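You operate a simulated robot arm through the tools that you are given. There is no shell and no other tool. Be economical: measure what you need, move in short steps, check, and stop when the job is done.

You are at the controls of a simulated robot arm. One attempt, no reset.

## Task
Flush the red nozzle till the tube runs clear, then put it back.
Fine: stand it in the flush pocket, open the valve, pump, and shut the valve before lifting it out. Set down upright: what you pick out.
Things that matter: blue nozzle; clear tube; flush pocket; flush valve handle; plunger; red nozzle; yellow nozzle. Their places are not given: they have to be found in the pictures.

The check looks at the end state, three seconds after you hand in, the way a careful person would. Anything else that was tipped, shoved, dropped, spilled or broken makes it a failure.

## Robot
A 7-joint arm with a two-finger parallel gripper, fixed in place. Base frame: the origin is at the foot of the arm, x ahead of it, y to its left, z up; the work surface is at about z = 8. Units: mm, rad, N and s.
With the tool pointing down near the work surface it reaches from about 220 to 580 mm from the base axis. Its first joint turns from -1.152 to 1.152 rad. Payload 2.5 kg.
Tool frame: the origin (TCP) lies between the finger pads and is the grasp point; the fingertips stand 23 mm ahead of it; z points along the fingers, y is the line along which they close. The gripper opens to 94 mm. The fingers are 38 mm wide and 10 mm thick; the gripper's body (54 by 96 mm) begins 39 mm behind the TCP.
Orientation is that of the tool frame in the base frame, as [roll, pitch, yaw] about the fixed x, y, z axes, in that order (R = Rz(yaw) Ry(pitch) Rx(roll)). With the fingers straight down and closing along the base's y, the tool's x points along the base's -x, its y along +y and its z along -z.

## Interface
- The arm moves only by the tool apply_moves. Its argument "series" is text: rows parted by semicolons, each of 7 numbers parted by spaces: the shift along the base's x, y, z in mm, then the turn, a rotation vector about the base's x, y, z in rad, then the opening, from 0 (shut) to 1 (fully open). In form: dx dy dz rx ry rz claw; .... A call has 1 to 8 rows; each row is the pose to reach, as a shift and turn from the pose commanded when the call began. Each row takes 0.2 s and may step no farther than 50 mm and 0.15 rad from the row before; otherwise, or with a gripper value out of range, the whole call is refused. A pose out of reach is approached as far as the arm can. The call stops where the force on the tool passes 40 N (or 10 N more than at its start, if that is more) or the arm is blocked; 0.2 s more then pass. Each finger travels about 108 mm/s and halts on what it meets, pressing with about 43 N; the grip force reading is that of the motor and also rises with nothing between the fingers. The clock runs only during rows and for 0.2 s after the last one: add rows that repeat a pose to give the fingers time. It gives the time, the measured TCP pose, the force on the tool (base axes), the opening and the grip force at its end, in the units of the frame above (readings bear some noise), with the torque about the TCP (base axes, N m) and any sound that the robot's microphone picked up.
- Cameras (640 x 400 px; columns grow to the right, rows downward): "scene" is fixed at [113.2, -402, 549.9]; the picture's right is [0.88, -0.48, 0.00], its down [-0.25, -0.44, -0.86] and it looks along [0.42, 0.75, -0.51] (base axes); focal length 292 px, centre (320, 200). "wrist" rides on the gripper at [86, 16, -74] in the tool frame; the picture's right is [-0.18, 0.98, 0.00], its down [-0.58, -0.11, -0.81] and it looks along [-0.79, -0.15, 0.59] (tool axes); focal length 243 px, centre (320, 200).
- get_image(camera): a new picture of that camera. The clock stands still meanwhile.
- point_at(camera, pixels): for up to 12 pixels [column, row] of the newest picture of that camera ("zoom" is the newest enlarged one), the place [x, y, z] in the base frame of the surface seen there, good to about 2 mm. The clock stands still meanwhile.
- zoom(camera, box): a new picture of the part [left, top, right, bottom] of that camera's present view, enlarged. The clock stands still meanwhile.
- finish_job(): hands the job in; it is judged then, once.

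Work in short steps. Measure before you move; look again where a grasp or a placing could have gone wrong, and mend it. You have 80 turns and 54 pictures in all, those below and enlarged ones among them. Open the gripper and draw the arm clear of the work before you hand the job in, unless the task says otherwise; then end with one line.

The tools are called after "Emit:" as name(argument=value, ...) on one line, values as JSON. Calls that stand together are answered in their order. apply_moves: Moves the arm, as the interface text tells. Its arguments: {"type":"object","properties":{"series":{"type":"string"}},"required":["series"]} The other tools are called the same way: get_image (camera) takes a picture; point_at (camera, pixels) gives the place of the surface under pixels of a picture; zoom (camera, box) takes an enlarged picture of a part of a camera's view; finish_job () hands the job in.

At the start:

```text
t: 0.0
ee_pos: [380.1, -93.5, 424.7]
orientation: [3.141, -0.001, -3.14]
force: [-0.2, 0.2, 0.3]
moment: [0.0, -0.03, 0.02]
width: 93.9
grip_force: 0.1
```

scene: 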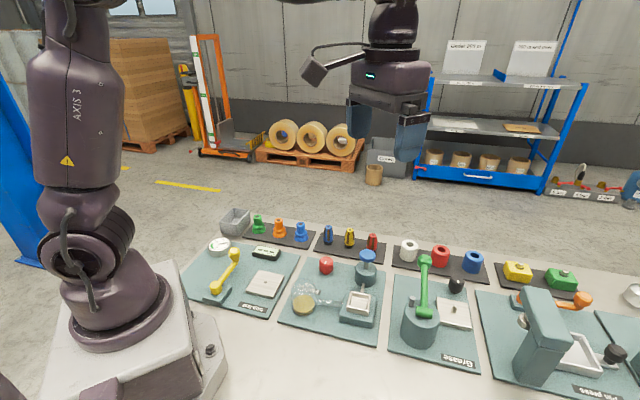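
wrist: 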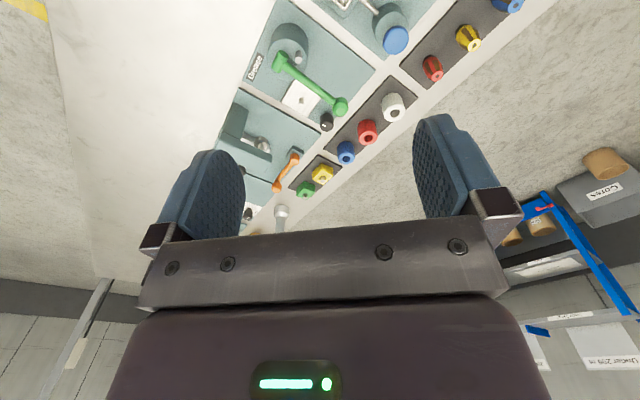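

The flush station seems to be at about (335,300) in the scene, with the nozzles at (328..372,240). I'll enlarge these for detail.

Emit:
zoom(camera="scene", box=[270, 215, 400, 350])

Emit:
zoom(camera="scene", box=[180, 200, 400, 340])

```text
2.96 times, centred on (335, 282) of scene
```

zoom: 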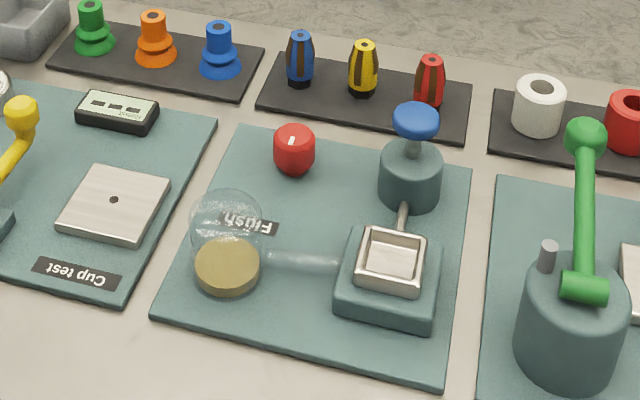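

```text
2.86 times, centred on (290, 270) of scene
```

zoom: 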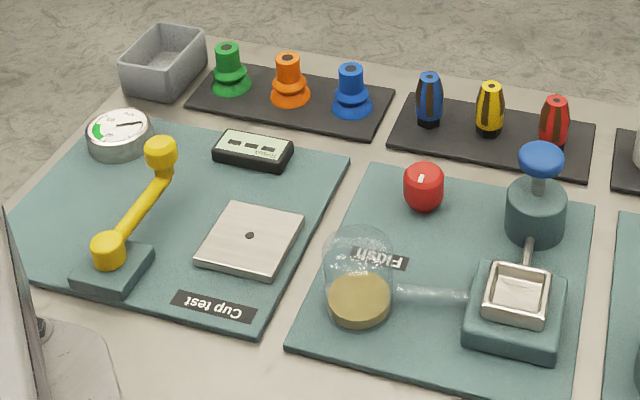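

I measure the nozzles, the valve knob, the plunger and the pocket in the second enlarged picture.

Emit:
point_at(camera="zoom", pixels=[[556, 101], [553, 125], [491, 87], [424, 168], [421, 179], [424, 195], [541, 158], [514, 263], [551, 271], [544, 325], [485, 314], [516, 295]])

Emit:
zoom(camera="scene", box=[315, 225, 385, 270])

```text
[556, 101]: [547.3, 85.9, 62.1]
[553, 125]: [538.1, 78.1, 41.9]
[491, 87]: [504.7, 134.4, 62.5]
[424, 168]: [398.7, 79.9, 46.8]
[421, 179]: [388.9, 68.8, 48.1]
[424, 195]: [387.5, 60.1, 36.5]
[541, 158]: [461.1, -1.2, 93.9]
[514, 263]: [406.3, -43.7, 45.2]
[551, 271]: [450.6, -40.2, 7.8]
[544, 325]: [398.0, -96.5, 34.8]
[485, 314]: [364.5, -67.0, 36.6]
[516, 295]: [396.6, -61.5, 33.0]
```

```text
8.89 times, centred on (350, 248) of scene
```

zoom: 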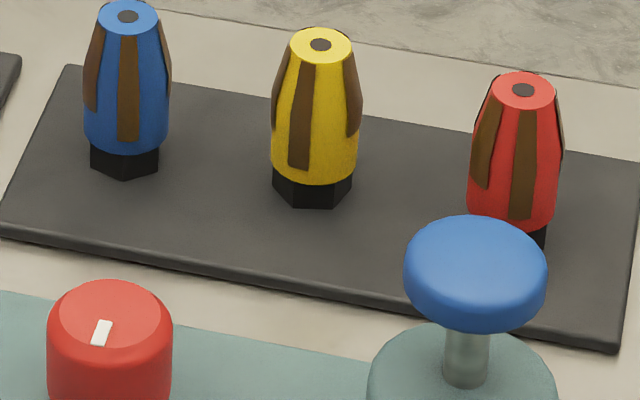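

The nozzles stand with their hex feet down. I move over the pocket to see it closely with the wrist camera.

Emit:
apply_moves(series="5 5 -50 0 0 0 1; 10 12 -100 0 0 0 1; 15 20 -150 0 0 0 1; 20 28 -200 0 0 0 1; 20 28 -240 0 0 0 1; 20 28 -240 0 0 0 1")

Emit:
get_image(camera="wrist")

```text
refused: row 1 steps farther than a row can; nothing moved
```

```text
48 pictures are left
```

wrist: 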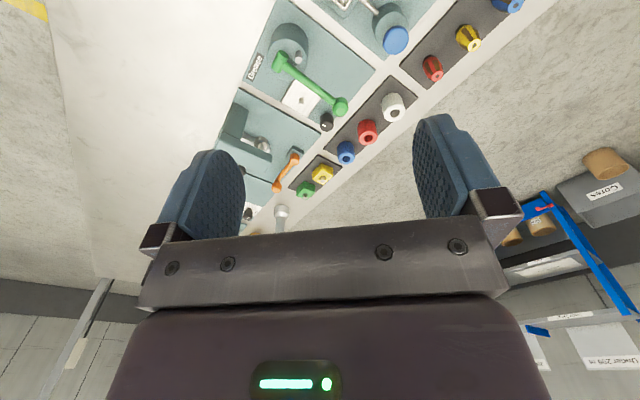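

The first row was slightly too long, so I use smaller steps to approach (350,-65,180).

Emit:
apply_moves(series="-5 5 -45 0 0 0 1; -10 10 -90 0 0 0 1; -15 15 -135 0 0 0 1; -20 20 -180 0 0 0 1; -25 25 -220 0 0 0 1; -30 28 -240 0 0 0 1; -30 28 -240 0 0 0 1")

Emit:
get_image(camera="wrist")

```text
t: 1.6
ee_pos: [349.9, -63.0, 184.7]
orientation: [3.141, -0.001, -3.141]
force: [-0.5, 0.4, 0.1]
moment: [0.01, -0.04, -0.01]
width: 94.2
grip_force: 0.0
```

```text
47 pictures are left
```

wrist: 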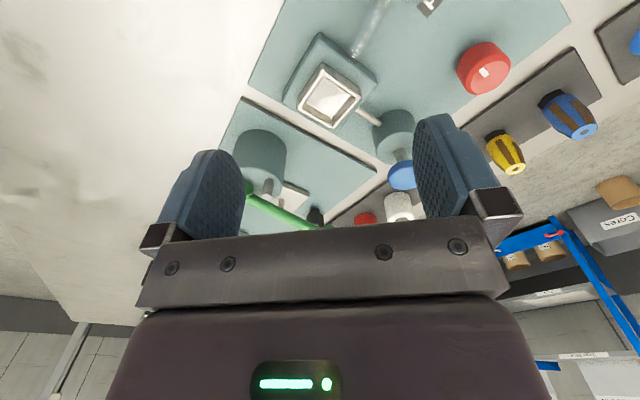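

Emit:
zoom(camera="wrist", box=[230, 0, 550, 200])

```text
2.00 times, centred on (390, 100) of wrist
```

zoom: 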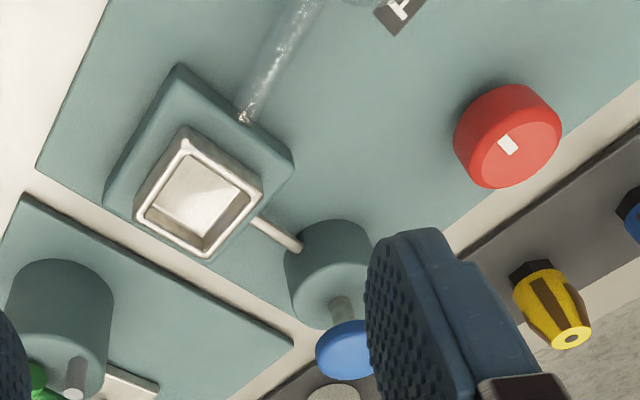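

The pocket is an open square box. I measure its rim corners and floor, plus the knob mark.

Emit:
point_at(camera="zoom", pixels=[[185, 147], [257, 187], [207, 249], [141, 217], [195, 190], [185, 210], [508, 144], [503, 137], [513, 151], [530, 105], [490, 180], [555, 140]])

Emit:
point_at(camera="wrist", pixels=[[318, 89], [306, 110], [485, 72], [401, 165], [392, 170], [410, 172], [400, 185], [515, 170]])

```text
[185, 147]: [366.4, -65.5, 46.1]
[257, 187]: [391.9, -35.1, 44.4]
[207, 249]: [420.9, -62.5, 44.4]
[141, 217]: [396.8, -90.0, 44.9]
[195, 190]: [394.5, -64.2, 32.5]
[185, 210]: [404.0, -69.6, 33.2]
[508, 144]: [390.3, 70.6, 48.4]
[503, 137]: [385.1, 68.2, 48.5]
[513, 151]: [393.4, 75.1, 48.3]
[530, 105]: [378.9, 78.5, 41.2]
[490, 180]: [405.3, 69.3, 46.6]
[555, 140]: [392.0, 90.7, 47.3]
```

```text
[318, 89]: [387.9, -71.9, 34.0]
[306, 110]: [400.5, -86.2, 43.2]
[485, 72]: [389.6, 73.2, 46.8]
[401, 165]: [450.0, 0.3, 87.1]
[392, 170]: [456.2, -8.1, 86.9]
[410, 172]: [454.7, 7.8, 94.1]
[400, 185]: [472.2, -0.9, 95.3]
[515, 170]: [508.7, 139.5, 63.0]
```

The pocket is centred at about (393.5,-62.5), rim z 45, floor z 33, with edges at about 47°. I move near the red nozzle, turned -0.75 rad, to look at it.

Emit:
apply_moves(series="31 26 0 0 0 -0.125 1; 62 52 -5 0 0 -0.25 1; 93 78 -10 0 0 -0.375 1; 124 104 -15 0 0 -0.5 1; 155 130 -20 0 0 -0.625 1; 180 158 -25 0 0 -0.75 1; 180 158 -25 0 0 -0.75 1")

Emit:
get_image(camera="wrist")

```text
t: 3.2
ee_pos: [533.0, 94.7, 160.0]
orientation: [-3.142, 0.0, 2.39]
force: [0.2, 0.3, 0.4]
moment: [0.0, -0.03, 0.04]
width: 94.0
grip_force: 0.1
```

```text
45 pictures are left
```

wrist: 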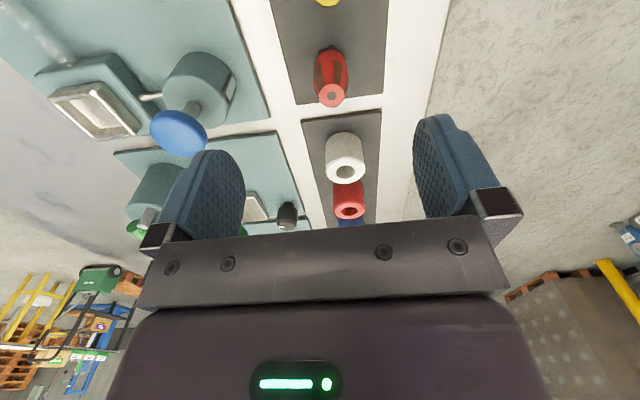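

Emit:
zoom(camera="wrist", box=[260, 0, 420, 130])

```text
3.08 times, centred on (340, 65) of wrist
```

zoom: 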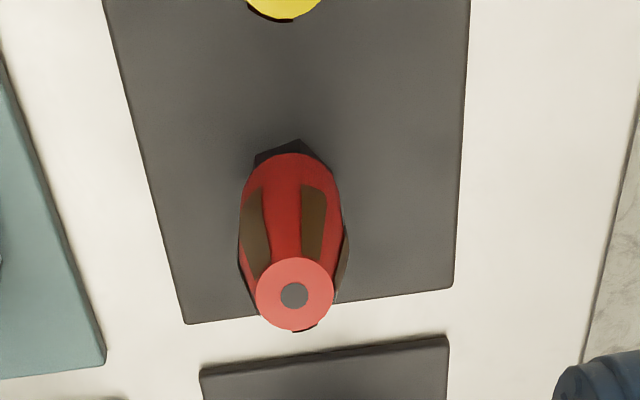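

Emit:
point_at(camera="zoom", pixels=[[294, 294], [264, 290], [325, 290], [295, 320], [242, 210], [338, 210], [293, 175], [295, 143], [257, 155], [330, 165], [200, 200], [400, 250]])

```text
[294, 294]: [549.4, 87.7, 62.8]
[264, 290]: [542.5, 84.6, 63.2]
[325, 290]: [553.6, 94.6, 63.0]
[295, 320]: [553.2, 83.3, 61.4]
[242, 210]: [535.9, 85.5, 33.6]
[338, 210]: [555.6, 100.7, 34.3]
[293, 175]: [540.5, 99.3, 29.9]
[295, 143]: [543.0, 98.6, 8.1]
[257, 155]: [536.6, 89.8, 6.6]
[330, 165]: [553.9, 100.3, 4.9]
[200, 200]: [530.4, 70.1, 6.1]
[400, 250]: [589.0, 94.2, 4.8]
```

The red nozzle axis is at about (549,88.3), top z 63, base z about 6. I go above it while staying high enough (z 100) and check the pose.

Emit:
apply_moves(series="9 -3 -20 0 0 0 1; 17 -5 -58 0 0 0 1; 17 -5 -58 0 0 0 1; 17 -5 -58 0 0 0 1")

Emit:
get_image(camera="wrist")

```text
t: 4.2
ee_pos: [548.2, 89.6, 100.0]
orientation: [3.142, -0.001, 2.391]
force: [-0.4, -0.8, 0.0]
moment: [-0.04, -0.01, 0.02]
width: 94.3
grip_force: 0.1
```

```text
43 pictures are left
```

wrist: 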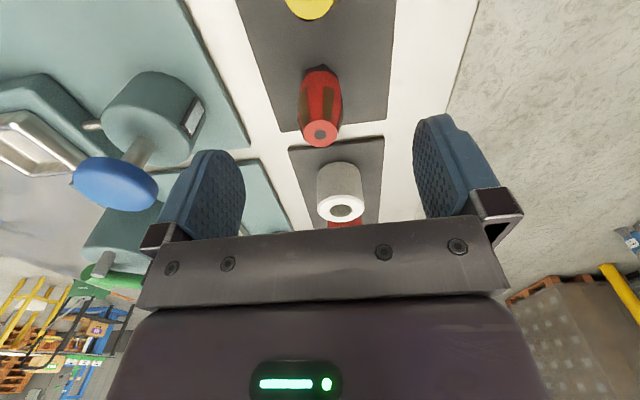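

I re-measure the nozzle top (321,133), the white neighbour and the plunger from here.

Emit:
point_at(camera="wrist", pixels=[[321, 133], [310, 131], [331, 131], [302, 105], [340, 105], [340, 210], [80, 180], [155, 190], [117, 162], [118, 195]])

```text
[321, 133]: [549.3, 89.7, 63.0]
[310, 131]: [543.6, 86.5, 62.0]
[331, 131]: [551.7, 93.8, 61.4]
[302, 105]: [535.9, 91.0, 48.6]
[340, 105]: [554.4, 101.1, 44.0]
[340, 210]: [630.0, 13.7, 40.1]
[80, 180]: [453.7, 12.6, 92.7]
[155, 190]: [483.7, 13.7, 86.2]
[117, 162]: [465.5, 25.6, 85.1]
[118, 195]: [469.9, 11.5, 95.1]
```

The nozzle axis (548.5,89.5) agrees with the TCP (548.2,89.6). I descend to z 46 and close.

Emit:
apply_moves(series="0 0 -27 0 0 0 1; 0 0 -54 0 0 0 1; 0 0 -54 0 0 0 1; 0 0 -54 0 0 0 0.5; 0 0 -54 0 0 0 0.2; 0 0 -54 0 0 0 0.2; 0 0 -54 0 0 0 0; 0 0 -54 0 0 0 0")

Emit:
get_image(camera="wrist")

```text
t: 6.0
ee_pos: [545.7, 88.8, 47.0]
orientation: [3.141, 0.0, 2.392]
force: [0.3, 1.0, 0.4]
moment: [0.02, -0.02, 0.0]
width: 26.8
grip_force: 43.4
```

```text
42 pictures are left
```

wrist: 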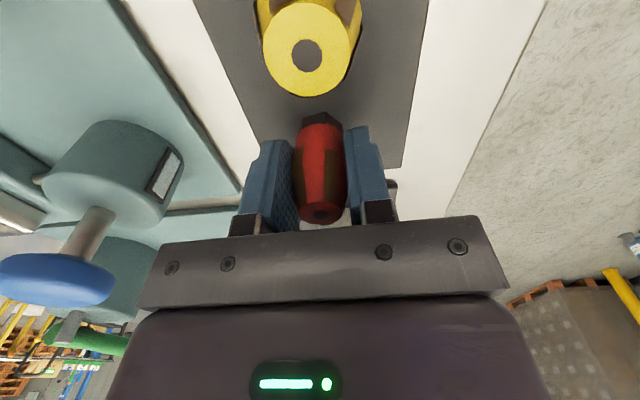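

The nozzle is held (26.8 mm wide, 43 N). I lift it to about z 160 and carry it over the pocket.

Emit:
apply_moves(series="0 0 38 0 0 0 0; 0 0 76 0 0 0 0; 0 0 115 0 0 0 0; -31 -30 115 0 0 0 0; -62 -60 115 0 0 0 0; -93 -90 115 0 0 0 0; -124 -120 115 0 0 0 0; -153.6 -150 115 0 0 0 0")

Emit:
apply_moves(series="0 0 -40 0 0 0 0; 0 0 -62 0 0 0 0; 0 0 -62 0 0 0 0")

Emit:
get_image(camera="wrist")

Emit:
zoom(camera="scene", box=[310, 220, 420, 330])

```text
t: 7.8
ee_pos: [395.8, -61.5, 161.9]
orientation: [3.14, 0.001, 2.394]
force: [0.3, 0.4, -1.2]
moment: [0.0, 0.0, 0.02]
width: 26.7
grip_force: 42.5
```

```text
t: 8.6
ee_pos: [393.8, -62.4, 99.2]
orientation: [3.141, 0.001, 2.391]
force: [-0.3, -0.6, -0.6]
moment: [-0.02, 0.0, -0.01]
width: 26.7
grip_force: 43.1
```

```text
41 pictures are left
```

wrist: 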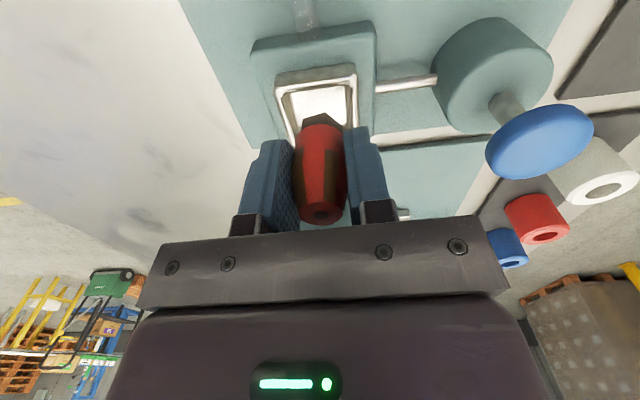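

```text
3.64 times, centred on (365, 275) of scene
```

zoom: 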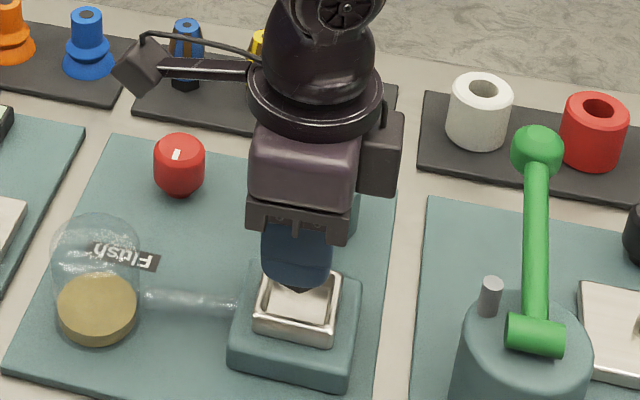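

The nozzle hangs above the pocket. I check the pocket's rim positions and the nozzle foot in this view before lowering.

Emit:
point_at(camera="wrist", pixels=[[279, 88], [354, 76], [290, 125], [353, 110], [316, 77], [320, 118], [305, 124], [338, 122], [325, 100]])

Emit:
zoom(camera="wrist", box=[240, 40, 400, 240])

```text
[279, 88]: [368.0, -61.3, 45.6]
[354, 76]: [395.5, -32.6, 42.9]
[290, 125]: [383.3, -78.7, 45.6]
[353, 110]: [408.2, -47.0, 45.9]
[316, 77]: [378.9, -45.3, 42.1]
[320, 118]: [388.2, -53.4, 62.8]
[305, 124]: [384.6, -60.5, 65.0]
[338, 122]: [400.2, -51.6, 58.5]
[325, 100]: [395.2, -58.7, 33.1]
```

```text
2.00 times, centred on (320, 140) of wrist
```

zoom: 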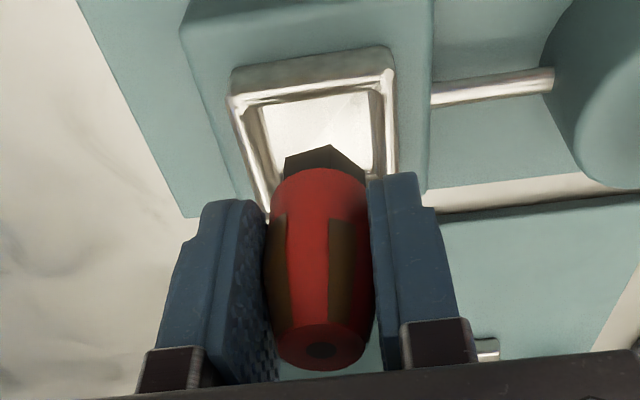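

The foot is within about 1–2 mm of the pocket's centre. I lower it gradually and watch for contact force.

Emit:
apply_moves(series="0.5 0.5 -10 0 0 0 0; 0.8 0.8 -18 0 0 0 0; 0.8 0.8 -23 0 0 0 0; 0.8 0.8 -23 0 0 0 0")

Emit:
zoom(camera="wrist", box=[240, 40, 400, 240])

```text
t: 9.6
ee_pos: [395.2, -61.8, 76.2]
orientation: [3.141, 0.001, 2.392]
force: [0.2, 0.8, -0.5]
moment: [0.03, 0.0, 0.02]
width: 26.7
grip_force: 42.9
```

```text
2.00 times, centred on (320, 140) of wrist
```

zoom: 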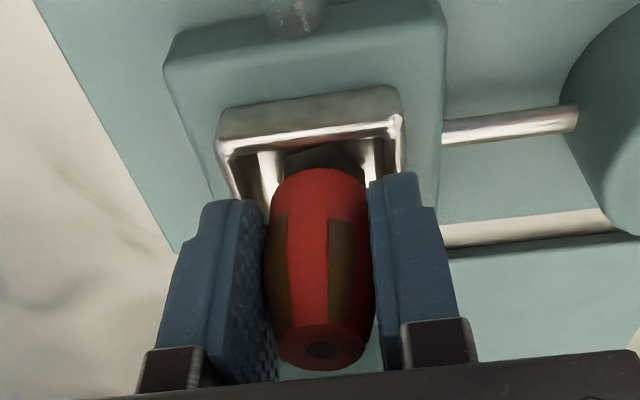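

The foot is inside the pocket with no contact yet. I go down in 1 mm rows until it touches.

Emit:
apply_moves(series="0 0 -1 0 0 0 0; 0 0 -2 0 0 0 0; 0 0 -2 0 0 0 0")

```text
t: 10.4
ee_pos: [394.8, -63.1, 74.1]
orientation: [3.141, 0.0, 2.392]
force: [-0.2, -0.4, -1.1]
moment: [0.03, 0.03, -0.01]
width: 26.4
grip_force: 43.4
```

Emit:
apply_moves(series="0 0 -1 0 0 0 0; 0 0 -1.5 0 0 0 0; 0 0 -1.5 0 0 0 0")

```text
t: 11.2
ee_pos: [394.6, -63.1, 74.3]
orientation: [3.141, 0.0, 2.391]
force: [-6.9, 0.9, 20.5]
moment: [0.04, 0.23, -0.01]
width: 26.6
grip_force: 42.8
```

It is seated (20 N upward). I relieve the press slightly, open partly, and rise straight up.

Emit:
apply_moves(series="0 0 0.8 0 0 0 0; 0 0 0.8 0 0 0 0.3; 0 0 0.8 0 0 0 0.5; 0 0 0.8 0 0 0 0.5; 0 0 20 0 0 0 0.5; 0 0 50 0 0 0 0.5; 0 0 95 0 0 0 0.5; 0 0 95 0 0 0 0.5")

Emit:
get_image(camera="wrist")

Emit:
zoom(camera="scene", box=[270, 215, 400, 350])

```text
t: 13.0
ee_pos: [395.3, -66.4, 168.5]
orientation: [-3.142, -0.001, 2.391]
force: [0.1, -0.1, -0.6]
moment: [-0.02, 0.03, -0.02]
width: 47.0
grip_force: 0.0
```

```text
37 pictures are left
```

wrist: 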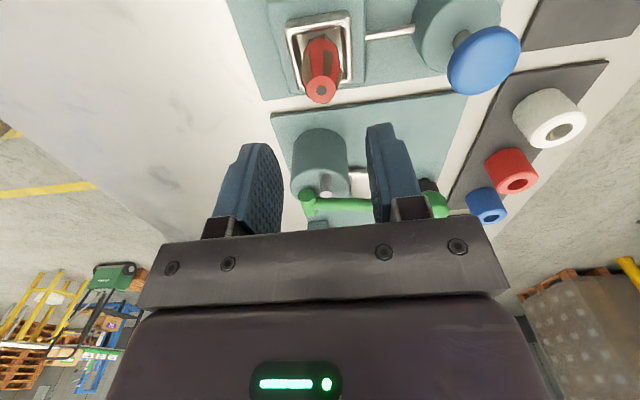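

```text
2.96 times, centred on (335, 282) of scene
```

zoom: 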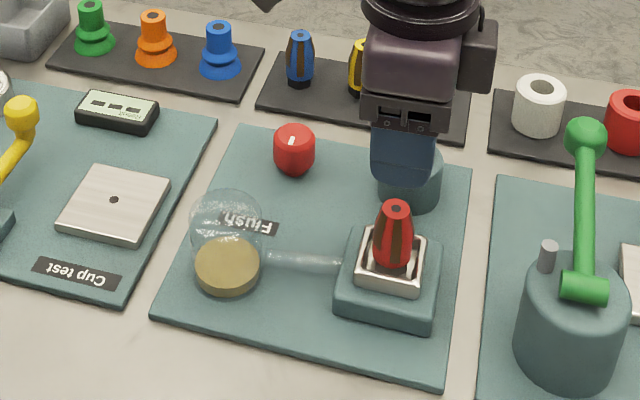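

The nozzle stands upright in the pocket. Next the valve: I move near the knob to measure it.

Emit:
apply_moves(series="0 40 -10 0 0 0 0.8; 0 80 -25 0 0 0 0.8; 0 120 -45 0 0 0 0.8; 0 136 -50 0 0 0 0.8; 0 136 -50 0 0 0 0.8")

Emit:
zoom(camera="wrist", box=[160, 0, 480, 200])

```text
t: 14.2
ee_pos: [396.2, 73.5, 117.8]
orientation: [3.141, 0.0, 2.391]
force: [-0.4, -1.0, -0.6]
moment: [-0.03, 0.02, 0.0]
width: 75.1
grip_force: 0.1
```

```text
2.00 times, centred on (320, 100) of wrist
```

zoom: 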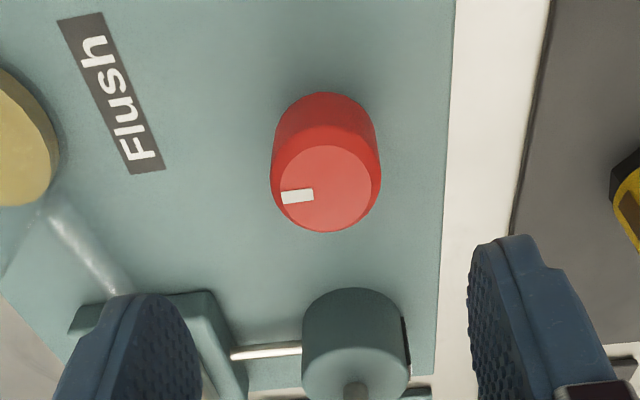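

Emit:
point_at(camera="zoom", pixels=[[326, 188], [284, 197], [312, 194], [326, 148], [368, 188], [326, 228], [274, 165], [378, 165], [325, 97], [200, 150], [325, 310]])

```text
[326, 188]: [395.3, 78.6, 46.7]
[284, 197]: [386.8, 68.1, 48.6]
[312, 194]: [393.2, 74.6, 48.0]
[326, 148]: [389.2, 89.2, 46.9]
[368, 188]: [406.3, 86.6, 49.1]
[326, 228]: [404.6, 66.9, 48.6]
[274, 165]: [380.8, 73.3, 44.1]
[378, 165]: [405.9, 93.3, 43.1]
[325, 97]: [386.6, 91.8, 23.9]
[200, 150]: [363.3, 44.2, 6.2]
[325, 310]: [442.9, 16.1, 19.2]
```

The knob is centred at about (396.3,78.3), radius about 18, top z 48, pointer toward 228°. I descend round it and grip it.

Emit:
apply_moves(series="2 4 -20 0 0 0 0.8; 2 4 -55 0 0 0 0.8; 2 4 -81 0 0 0 0.8; 2 4 -81 0 0 0 0.8; 2 4 -81 0 0 0 0.4; 2 4 -81 0 0 0 0.2; 2 4 -81 0 0 0 0.2")

```text
t: 15.8
ee_pos: [396.6, 77.6, 37.3]
orientation: [3.139, 0.002, 2.394]
force: [11.9, 6.4, -14.6]
moment: [0.16, -0.12, -0.01]
width: 35.3
grip_force: 45.4
```

The knob is gripped (35.3 mm). I try turning counter-clockwise in small steps and watch the torque.

Emit:
apply_moves(series="0.6 0.4 0 0 0 0 0.2; 0.6 0.4 0 0 0 0.05 0.2; 0.6 0.4 0 0 0 0.1 0.2; 0.6 0.4 0 0 0 0.1 0.2")

```text
t: 16.8
ee_pos: [397.6, 76.8, 38.1]
orientation: [-3.138, -0.001, 2.49]
force: [-8.6, -5.1, 20.2]
moment: [-0.11, 0.14, -0.54]
width: 35.2
grip_force: 44.7
```

Torque is -0.54 N m after 0.1 rad; it could be friction or a stop. I check whether the pointer has turned with the fingers.

Emit:
zoom(camera="wrist", box=[220, 60, 420, 240])

Emit:
zoom(camera="scene", box=[270, 215, 400, 350])

```text
2.22 times, centred on (320, 150) of wrist
```

zoom: 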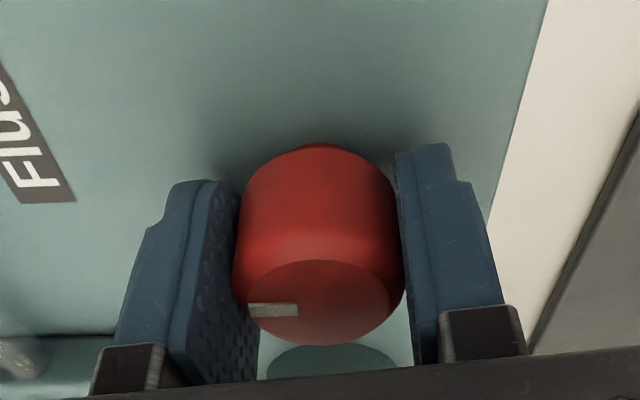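

```text
2.96 times, centred on (335, 282) of scene
```

zoom: 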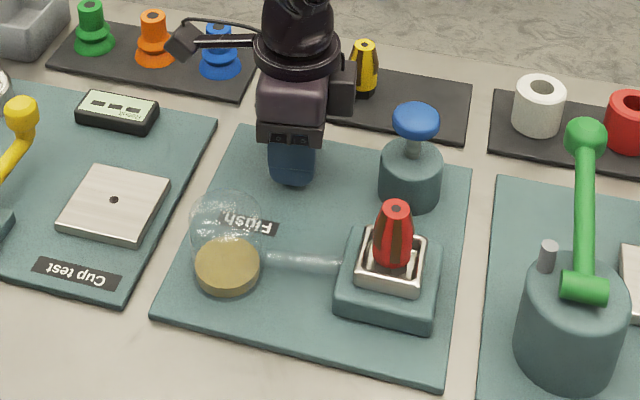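

The pointer is still in line with the fingers. I continue counter-clockwise a little and compare the torque.

Emit:
apply_moves(series="0 0 -0.5 0 0 0.1 0.2; 0 0 -0.5 0 0 0.2 0.2; 0 0 -0.5 0 0 0.2 0.2")

Emit:
zoom(camera="wrist", box=[220, 60, 420, 240])

```text
t: 17.6
ee_pos: [396.2, 76.2, 36.4]
orientation: [-3.138, -0.003, 2.694]
force: [-15.7, -14.4, 16.9]
moment: [-0.12, 0.18, -0.52]
width: 35.7
grip_force: 45.0
```

```text
2.22 times, centred on (320, 150) of wrist
```

zoom: 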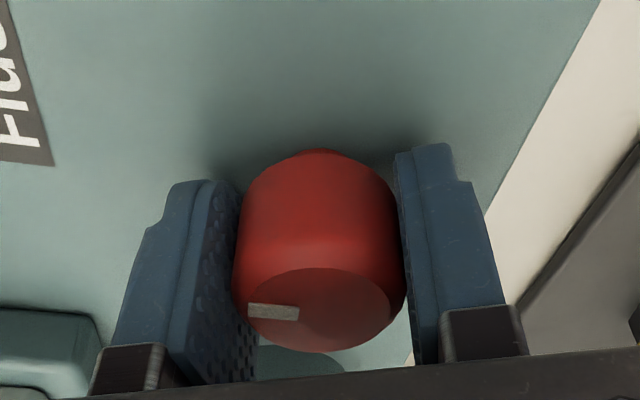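

The pointer has turned relative to the fingers by the amount I rotated (its outer end rose), so the fingers slipped and the knob is at its stop. The valve must open clockwise.

Emit:
apply_moves(series="-0.3 -0.2 0 0 0 -0.12 0.2; -0.3 -0.2 0 0 0 -0.24 0.2; -0.3 -0.2 0 0 0 -0.36 0.2; -0.3 -0.2 0 0 0 -0.48 0.2; -0.3 -0.2 0 0 0 -0.6 0.2; -0.3 -0.2 0 0 0 -0.7 0.2; -0.3 -0.2 0 0 0 -0.7 0.2")

Emit:
zoom(camera="wrist", box=[220, 60, 420, 240])

```text
t: 19.2
ee_pos: [396.6, 77.7, 36.6]
orientation: [-3.14, 0.0, 1.991]
force: [-6.1, -17.0, -17.8]
moment: [-0.28, -0.04, -0.03]
width: 35.7
grip_force: 44.8
```

```text
2.22 times, centred on (320, 150) of wrist
```

zoom: 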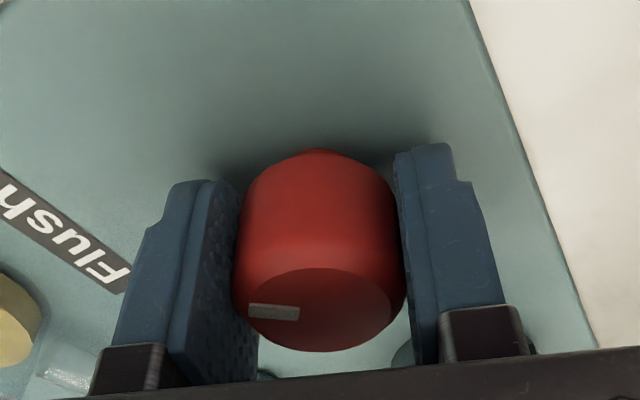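

The knob turned with the fingers this time (torque near 0, pointer steady in the gripper frame). I continue clockwise.

Emit:
apply_moves(series="0 0 0 0 0 -0.12 0.2; 0 0 0 0 0 -0.24 0.2; 0 0 0 0 0 -0.36 0.2; 0 0 0 0 0 -0.48 0.2; 0 0 0 0 0 -0.6 0.2; 0 0 0 0 0 -0.7 0.2; 0 0 0 0 0 -0.7 0.2")

Emit:
zoom(camera="wrist", box=[220, 60, 420, 240])

```text
t: 20.8
ee_pos: [395.2, 77.3, 36.9]
orientation: [-3.14, 0.003, 1.288]
force: [-0.5, -20.9, -29.4]
moment: [-0.51, -0.07, -0.02]
width: 35.1
grip_force: 44.9
```

```text
2.22 times, centred on (320, 150) of wrist
```

zoom: 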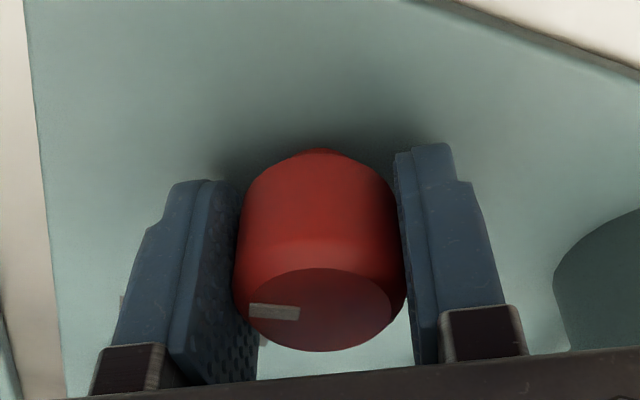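

1.4 rad so far and still turning freely; I ease the sideways and vertical strain and go on until the stop.

Emit:
apply_moves(series="0 -0.7 -0.7 0 0 0 0.2; 0 -0.7 -0.7 0 0 -0.1 0.2; 0 -0.7 -0.7 0 0 -0.2 0.2; 0 -0.7 -0.7 0 0 -0.2 0.2")

Emit:
zoom(camera="wrist", box=[220, 60, 420, 240])

```text
t: 21.8
ee_pos: [395.8, 77.0, 36.3]
orientation: [-3.138, 0.003, 1.093]
force: [-15.7, -17.0, 6.3]
moment: [-0.49, 0.26, 0.34]
width: 35.4
grip_force: 45.6
```

```text
2.22 times, centred on (320, 150) of wrist
```

zoom: 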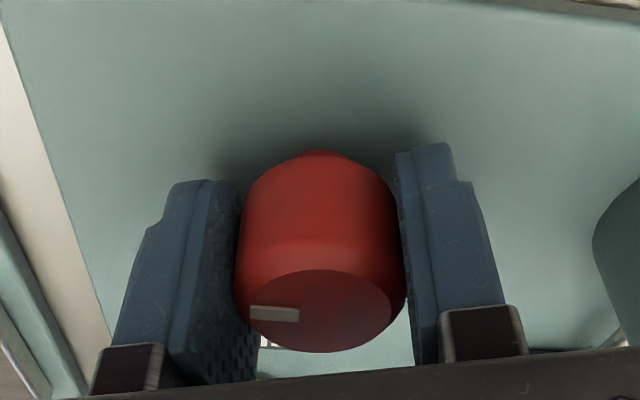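

Torque now rises to 0.34 against a stop at about 1.57 rad: open. I release and rise, then look at the pointer.

Emit:
apply_moves(series="0 0 0 0 0 0 0.4; 0 0 0 0 0 0 0.75; 0 0 0 0 0 0 0.75; 0 0 25 0 0 0 0.75; 0 0 70 0 0 0 0.75; 0 0 100 0 0 0 0.75; 0 0 100 0 0 0 0.75")

Emit:
zoom(camera="scene", box=[270, 215, 400, 350])

Emit:
get_image(camera="wrist")

```text
t: 23.4
ee_pos: [397.0, 76.4, 138.4]
orientation: [-3.141, -0.001, 1.09]
force: [0.5, -0.3, 0.5]
moment: [0.0, 0.04, -0.01]
width: 70.5
grip_force: 0.1
```

```text
2.96 times, centred on (335, 282) of scene
```

zoom: 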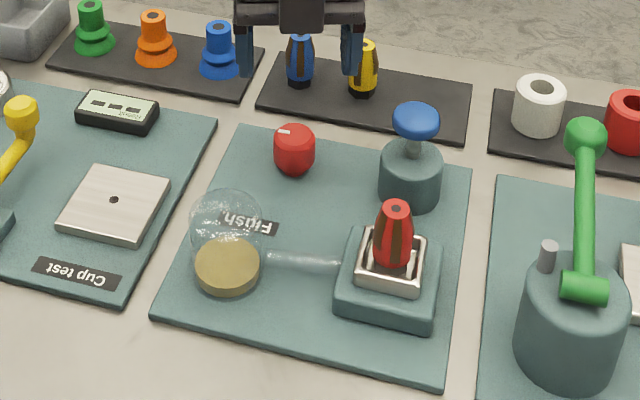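

```text
27 pictures are left
```

wrist: 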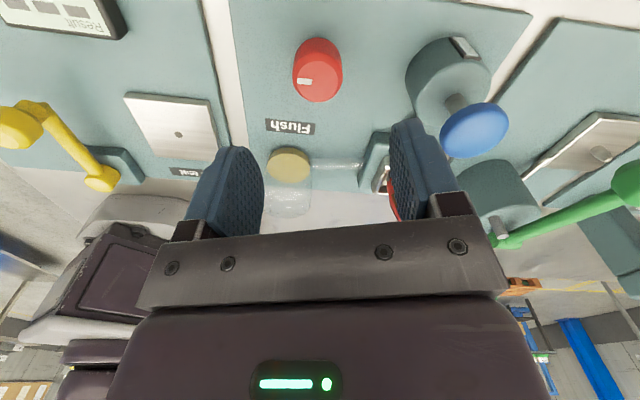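

The valve is open: the pointer turned 90°. Now I measure the plunger top.

Emit:
point_at(camera="wrist", pixels=[[474, 130], [444, 136], [505, 122], [476, 105], [474, 153], [457, 101], [447, 60], [412, 80], [300, 195], [290, 160], [335, 165]])

Emit:
zoom(camera="wrist", box=[380, 20, 540, 180])

```text
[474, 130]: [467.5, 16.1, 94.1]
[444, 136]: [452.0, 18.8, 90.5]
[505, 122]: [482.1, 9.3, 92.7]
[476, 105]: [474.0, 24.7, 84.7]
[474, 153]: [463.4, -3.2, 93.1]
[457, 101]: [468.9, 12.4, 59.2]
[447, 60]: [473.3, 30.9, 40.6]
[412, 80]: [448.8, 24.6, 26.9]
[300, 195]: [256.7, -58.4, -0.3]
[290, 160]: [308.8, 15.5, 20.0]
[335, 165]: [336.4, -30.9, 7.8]
```

```text
2.50 times, centred on (460, 100) of wrist
```

zoom: 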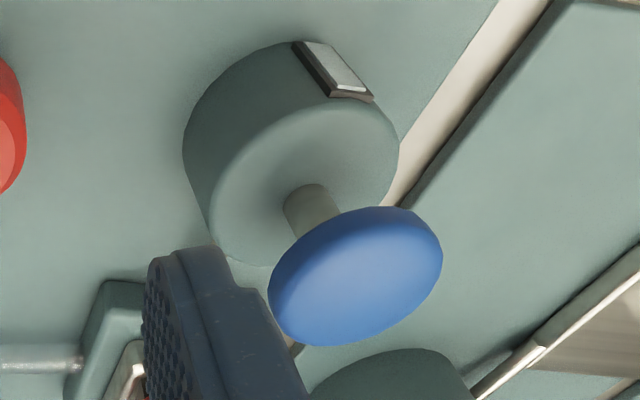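

The plunger centre is about (466.5,8), top z 95. I shut the fingers and position them above it.

Emit:
apply_moves(series="23 -23 10 0 0 0 0.4; 46 -46 10 0 0 0 0; 70 -70 10 0 0 0 0; 70 -70 10 0 0 0 0; 70 -70 -8 0 0 0 0; 70 -70 -8 0 0 0 0")

Emit:
zoom(camera="wrist", box=[220, 20, 480, 240])

```text
t: 24.8
ee_pos: [466.8, 8.4, 132.6]
orientation: [-3.141, 0.0, 1.091]
force: [0.6, 0.1, -0.3]
moment: [0.02, 0.01, 0.02]
width: 0.0
grip_force: 42.1
```

```text
1.82 times, centred on (350, 130) of wrist
```

zoom: 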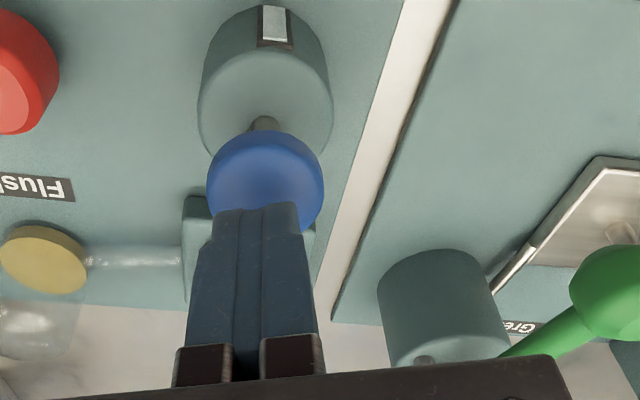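

The fingers are centred over the blue disk. I press down step by step, watching the force.

Emit:
apply_moves(series="0 0 -10 0 0 0 0; 0 0 -16 0 0 0 0; 0 0 -20 0 0 0 0; 0 0 -24 0 0 0 0; 0 0 -24 0 0 0 0")

Emit:
zoom(camera="scene", box=[270, 215, 400, 350])

```text
t: 26.0
ee_pos: [466.6, 8.0, 107.2]
orientation: [3.141, 0.0, 1.091]
force: [-1.0, -0.5, 4.4]
moment: [-0.04, 0.05, -0.01]
width: 0.1
grip_force: 42.5
```

```text
2.96 times, centred on (335, 282) of scene
```

zoom: 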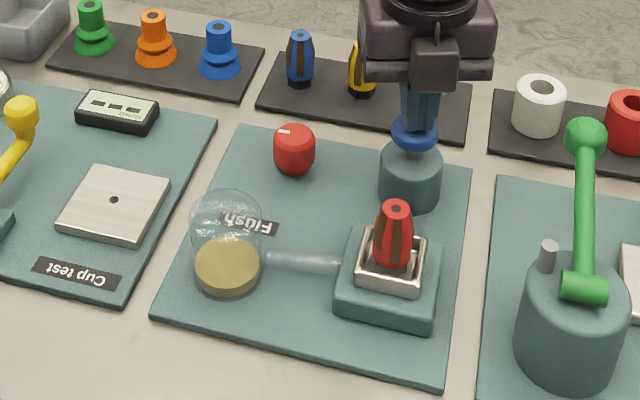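

The plunger yields at about 4 N. I press on to the end of the stroke.

Emit:
apply_moves(series="0 0 -5 0 0 0 0; 0 0 -10 0 0 0 0; 0 0 -14 0 0 0 0; 0 0 -18 0 0 0 0; 0 0 -18 0 0 0 0")

Emit:
zoom(camera="scene", box=[270, 215, 400, 350])

```text
t: 26.9
ee_pos: [467.6, 7.7, 95.6]
orientation: [3.141, -0.004, 1.093]
force: [-2.8, 0.2, 7.1]
moment: [0.0, 0.07, 0.03]
width: 0.0
grip_force: 42.8
heard: click
stopped in row 4: the force on the tool passed its limit at 50 N (the readings are from after the stop); the commanded pose is now the measured one
```

```text
2.96 times, centred on (335, 282) of scene
```

zoom: 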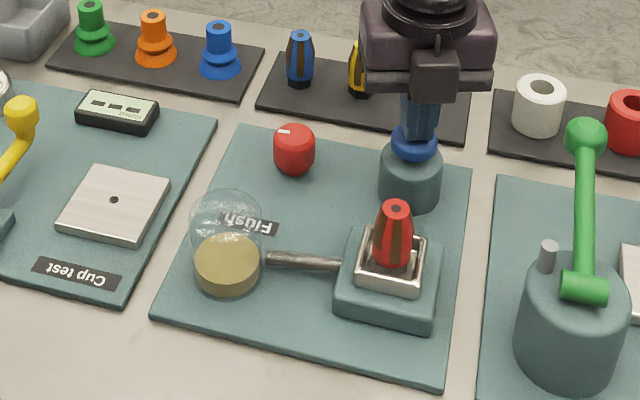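

A click was heard and the tube runs dark: the pump works. I let the plunger rise, then press again to just the bottom.

Emit:
apply_moves(series="-0.8 0.3 14 0 0 0 0; -0.8 0.3 28 0 0 0 0; -0.8 0.3 28 0 0 0 0; -0.8 0.3 28 0 0 0 0; -0.8 0.3 14 0 0 0 0; -0.8 0.3 4 0 0 0 0; -0.8 0.3 0 0 0 0 0; -0.8 0.3 -0.7 0 0 0 0")

Emit:
zoom(camera="scene", box=[270, 215, 400, 350])

```text
t: 28.7
ee_pos: [466.4, 8.2, 95.5]
orientation: [3.141, -0.004, 1.094]
force: [-7.0, 2.1, 19.5]
moment: [0.02, 0.13, -0.01]
width: 0.0
grip_force: 42.7
heard: click
```

```text
2.96 times, centred on (335, 282) of scene
```

zoom: 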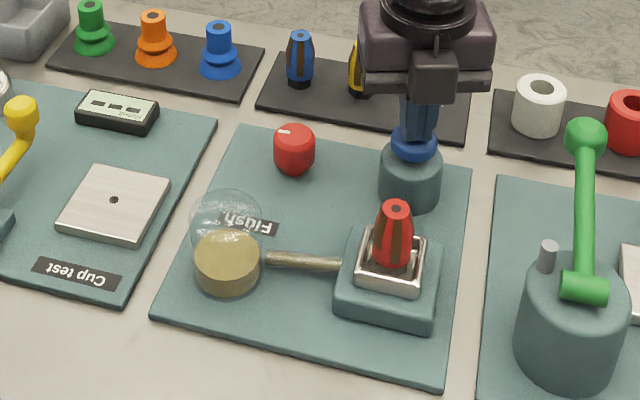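

The second click came, the tube is lighter and the jar level is up. I pump again.

Emit:
apply_moves(series="0 0 14 0 0 0 0; 0 0 28 0 0 0 0; 0 0 28 0 0 0 0; 0 0 28 0 0 0 0; 0 0 14 0 0 0 0; 0 0 4 0 0 0 0; 0 0 0 0 0 0 0; 0 0 0 0 0 0 0")

Emit:
zoom(camera="scene", box=[270, 215, 400, 350])

```text
t: 30.5
ee_pos: [467.1, 8.4, 95.5]
orientation: [3.138, -0.005, 1.092]
force: [-5.5, 4.8, 23.2]
moment: [0.06, 0.17, 0.11]
width: 0.0
grip_force: 42.1
heard: click
```

```text
2.96 times, centred on (335, 282) of scene
```

zoom: 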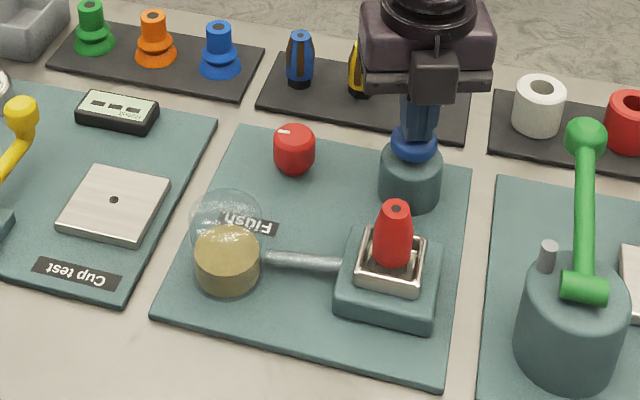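

The nozzle's brown streaks are gone and the tube looks grey and clear. I look closer at the tube.

Emit:
zoom(camera="scene", box=[300, 275, 370, 320])

```text
8.89 times, centred on (335, 298) of scene
```

zoom: 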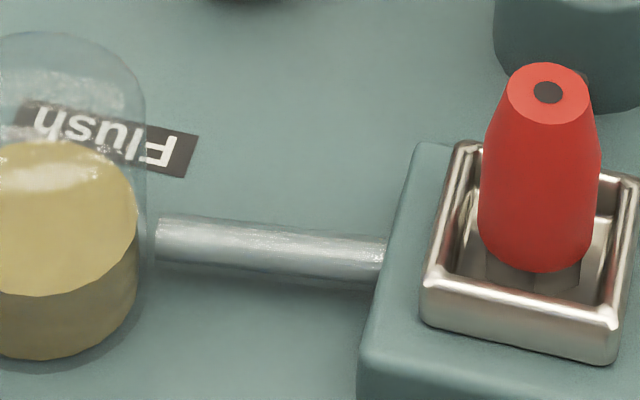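

The tube runs clear and the nozzle is clean. I rise off the plunger and go back above the valve knob with the fingers open.

Emit:
apply_moves(series="0 0 25 0 0 0 0; 0 0 55 0 0 0 0; -23 23 55 0 0 0 0; -46 46 55 0 0 0 0.4; -70.5 69.5 45 0 0 0 0.75; -70.5 69.5 25 0 0 0 0.75; -70.5 69.5 25 0 0 0 0.75")

Emit:
get_image(camera="wrist")

Emit:
zoom(camera="scene", box=[270, 215, 400, 350])

```text
t: 32.1
ee_pos: [397.4, 77.9, 118.1]
orientation: [3.139, -0.003, 1.093]
force: [-0.9, -0.6, 0.8]
moment: [0.0, 0.01, 0.03]
width: 70.6
grip_force: 0.0
```

```text
19 pictures are left
```

wrist: 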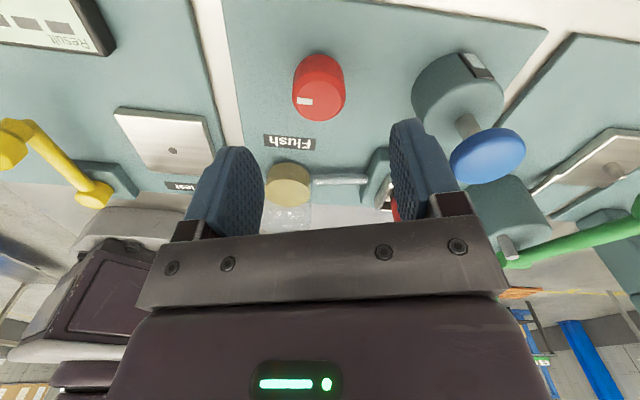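

```text
2.96 times, centred on (335, 282) of scene
```

zoom: 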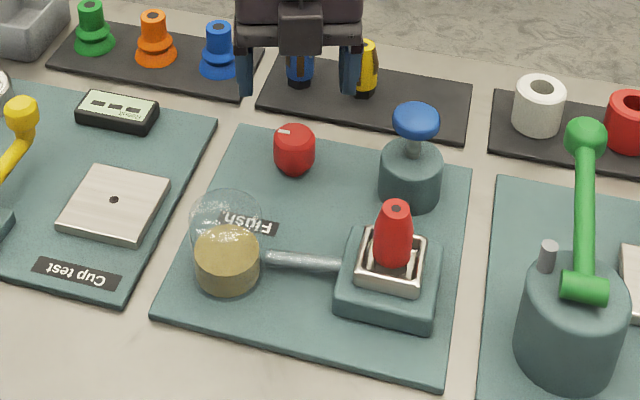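

The plunger is back up and the tube stays clear. I descend over the knob and grip it.

Emit:
apply_moves(series="0 0 -40 0 0 0 0.75; 0 0 -82 0 0 0 0.75; 0 0 -82 0 0 0 0.75; 0 0 -82 0 0 0 0.4; 0 0 -82 0 0 0 0.2; 0 0 -82 0 0 0 0.2")

Emit:
apply_moves(series="0 0 0 0 0 0.12 0.2; 0 0 0 0 0 0.24 0.2; 0 0 0 0 0 0.36 0.2; 0 0 0 0 0 0.48 0.2; 0 0 0 0 0 0.6 0.2; 0 0 0 0 0 0.7 0.2; 0 0 0 0 0 0.7 0.2")

```text
t: 33.5
ee_pos: [398.7, 81.5, 35.1]
orientation: [-3.132, -0.002, 1.095]
force: [-27.1, 11.3, 6.0]
moment: [0.41, -0.34, -0.09]
width: 35.6
grip_force: 44.7
```

```text
t: 34.6
ee_pos: [395.4, 81.1, 36.8]
orientation: [-3.137, -0.006, 1.62]
force: [1.5, 0.0, -3.6]
moment: [0.29, 0.05, -0.01]
width: 35.5
grip_force: 44.4
stopped in row 5: the force on the tool passed its limit at 41 N (the readings are from after the stop); the commanded pose is now the measured one
```

Side strain stopped it after 0.52 rad; it is now relaxed with the pose reset. I continue counter-clockwise.

Emit:
apply_moves(series="0 0 0 0 0 0.1 0.2; 0 0 0 0 0 0.2 0.2; 0 0 0 0 0 0.3 0.2; 0 0 0 0 0 0.4 0.2; 0 0 0 0 0 0.5 0.2; 0 0 0 0 0 0.5 0.2")

Emit:
zoom(camera="wrist", box=[220, 60, 420, 240])

```text
t: 36.0
ee_pos: [394.1, 81.2, 36.6]
orientation: [-3.131, -0.01, 2.12]
force: [-23.4, -8.8, 13.9]
moment: [-0.26, 0.18, -0.08]
width: 35.6
grip_force: 44.7
```

```text
2.22 times, centred on (320, 150) of wrist
```

zoom: 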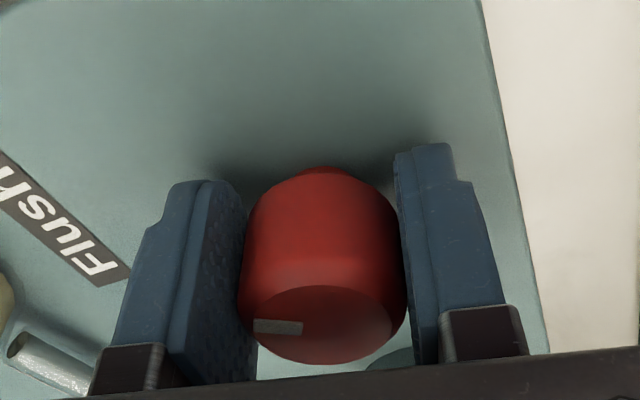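

The knob has turned about 1.0 rad back, with the grip off-centre. I open, recentre, regrip, then go on.

Emit:
apply_moves(series="0 0 0 0 0 0 0.5; 0 0 0 0 0 0 0.6; 1.2 -2.3 0.5 0 0 0 0.6; 1.2 -2.3 0.5 0 0 0 0.6; 1.2 -2.3 0.5 0 0 0 0.3; 1.2 -2.3 0.5 0 0 0 0.2; 1.2 -2.3 0.5 0 0 0 0.2")

Emit:
apply_moves(series="0 0 0 0 0 0.1 0.2; 0 0 0 0 0 0.2 0.2; 0 0 0 0 0 0.3 0.2; 0 0 0 0 0 0.4 0.2; 0 0 0 0 0 0.5 0.2; 0 0 0 0 0 0.6 0.2; 0 0 0 0 0 0.6 0.2")

Emit:
zoom(camera="wrist", box=[220, 60, 420, 240])

```text
t: 37.6
ee_pos: [394.7, 78.1, 36.3]
orientation: [-3.131, -0.011, 2.118]
force: [-20.9, -11.9, 13.9]
moment: [-0.05, 0.3, -0.01]
width: 35.4
grip_force: 44.7
```

```text
t: 39.2
ee_pos: [395.3, 78.5, 35.2]
orientation: [-3.136, -0.014, 2.719]
force: [-14.9, -13.7, -4.2]
moment: [0.21, 0.39, -0.66]
width: 35.6
grip_force: 45.0
```

```text
2.22 times, centred on (320, 150) of wrist
```

zoom: 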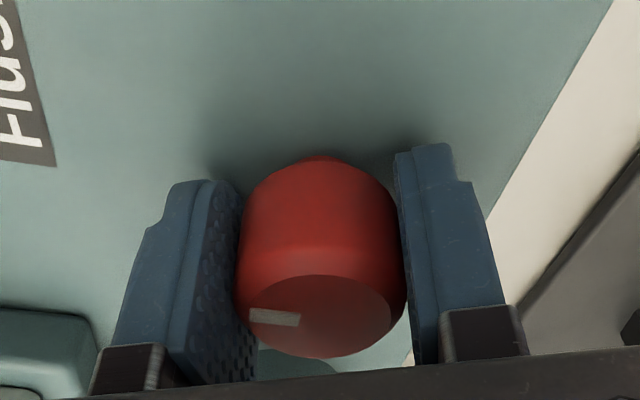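

Torque is -0.66 N m with a slight slip: the valve is shut against its stop. I release, rise, and turn back toward the picking yaw.

Emit:
apply_moves(series="0 0 0 0 0 0 0.4; 0 0 0 0 0 0 0.75; 0 0 0 0 0 0 0.75; 0 0 25 0 0 0 0.75; 0 0 70 0 0 -0.1 0.75; 0 0 110 0 0 -0.2 0.75; 0 0 130 0 0 -0.327 0.75; 0 0 130 0 0 -0.327 0.75")

Emit:
zoom(camera="scene", box=[270, 215, 400, 350])

Emit:
zoom(camera="wrist", box=[160, 0, 480, 200])

```text
t: 41.0
ee_pos: [397.1, 78.8, 168.0]
orientation: [-3.138, -0.009, 2.392]
force: [0.2, -0.9, -0.8]
moment: [-0.01, 0.03, -0.02]
width: 70.6
grip_force: 0.2
```

```text
2.96 times, centred on (335, 282) of scene
```

zoom: 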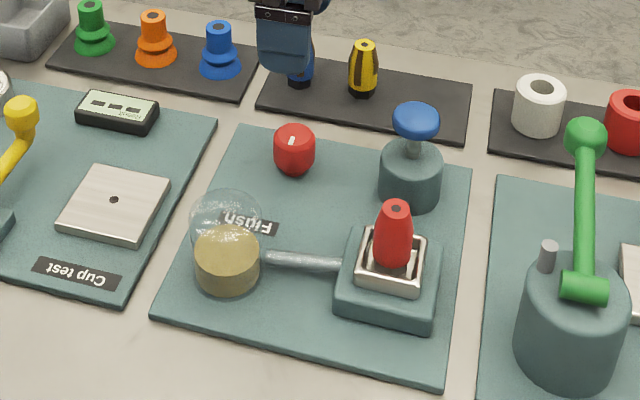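

```text
2.00 times, centred on (320, 100) of wrist
```

zoom: 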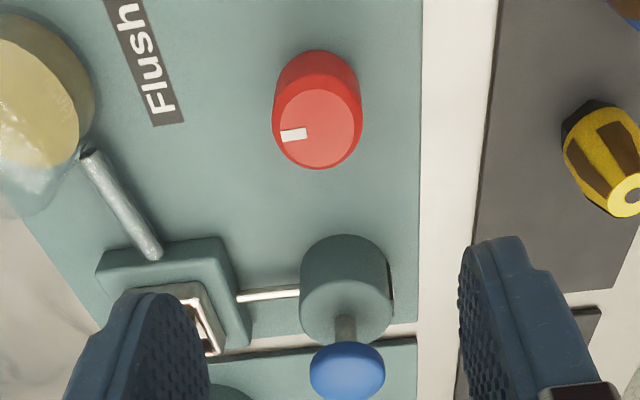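

The pointer is back in its original shut position and the tube is clear. I move above the nozzle in the pocket, trimming the slight tilt.

Emit:
apply_moves(series="0 -40 0 -0.0035 -0.009 0 0.75; -1 -80 0 -0.0035 -0.009 0 0.75; -2 -120 0 -0.0035 -0.009 0 0.75; -2.3 -140.5 -15 -0.0035 -0.009 0 0.75; -2.3 -140.5 -45 -0.0035 -0.009 0 0.75; -2.3 -140.5 -45 -0.0035 -0.009 0 0.75; -2.3 -140.5 -45 -0.0035 -0.009 0 0.75")

Emit:
get_image(camera="wrist")

```text
t: 42.6
ee_pos: [394.4, -60.4, 121.5]
orientation: [3.141, 0.002, 2.393]
force: [-0.5, -0.5, -0.3]
moment: [-0.03, 0.01, 0.0]
width: 70.4
grip_force: 0.2
```

```text
13 pictures are left
```

wrist: 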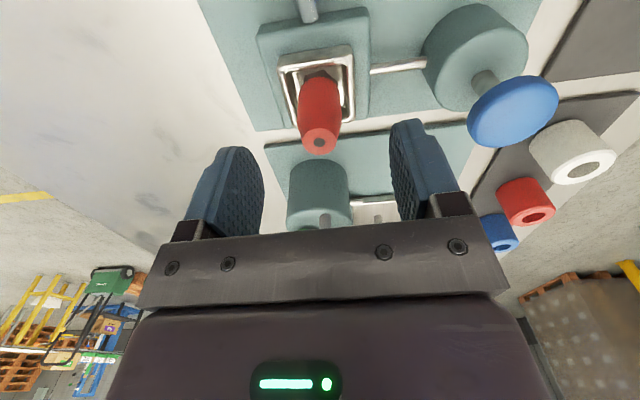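

Emit:
point_at(camera="wrist", pixels=[[320, 142], [310, 141], [331, 140]])

```text
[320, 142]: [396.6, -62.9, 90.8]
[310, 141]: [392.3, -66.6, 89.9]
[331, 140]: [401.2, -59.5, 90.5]
```

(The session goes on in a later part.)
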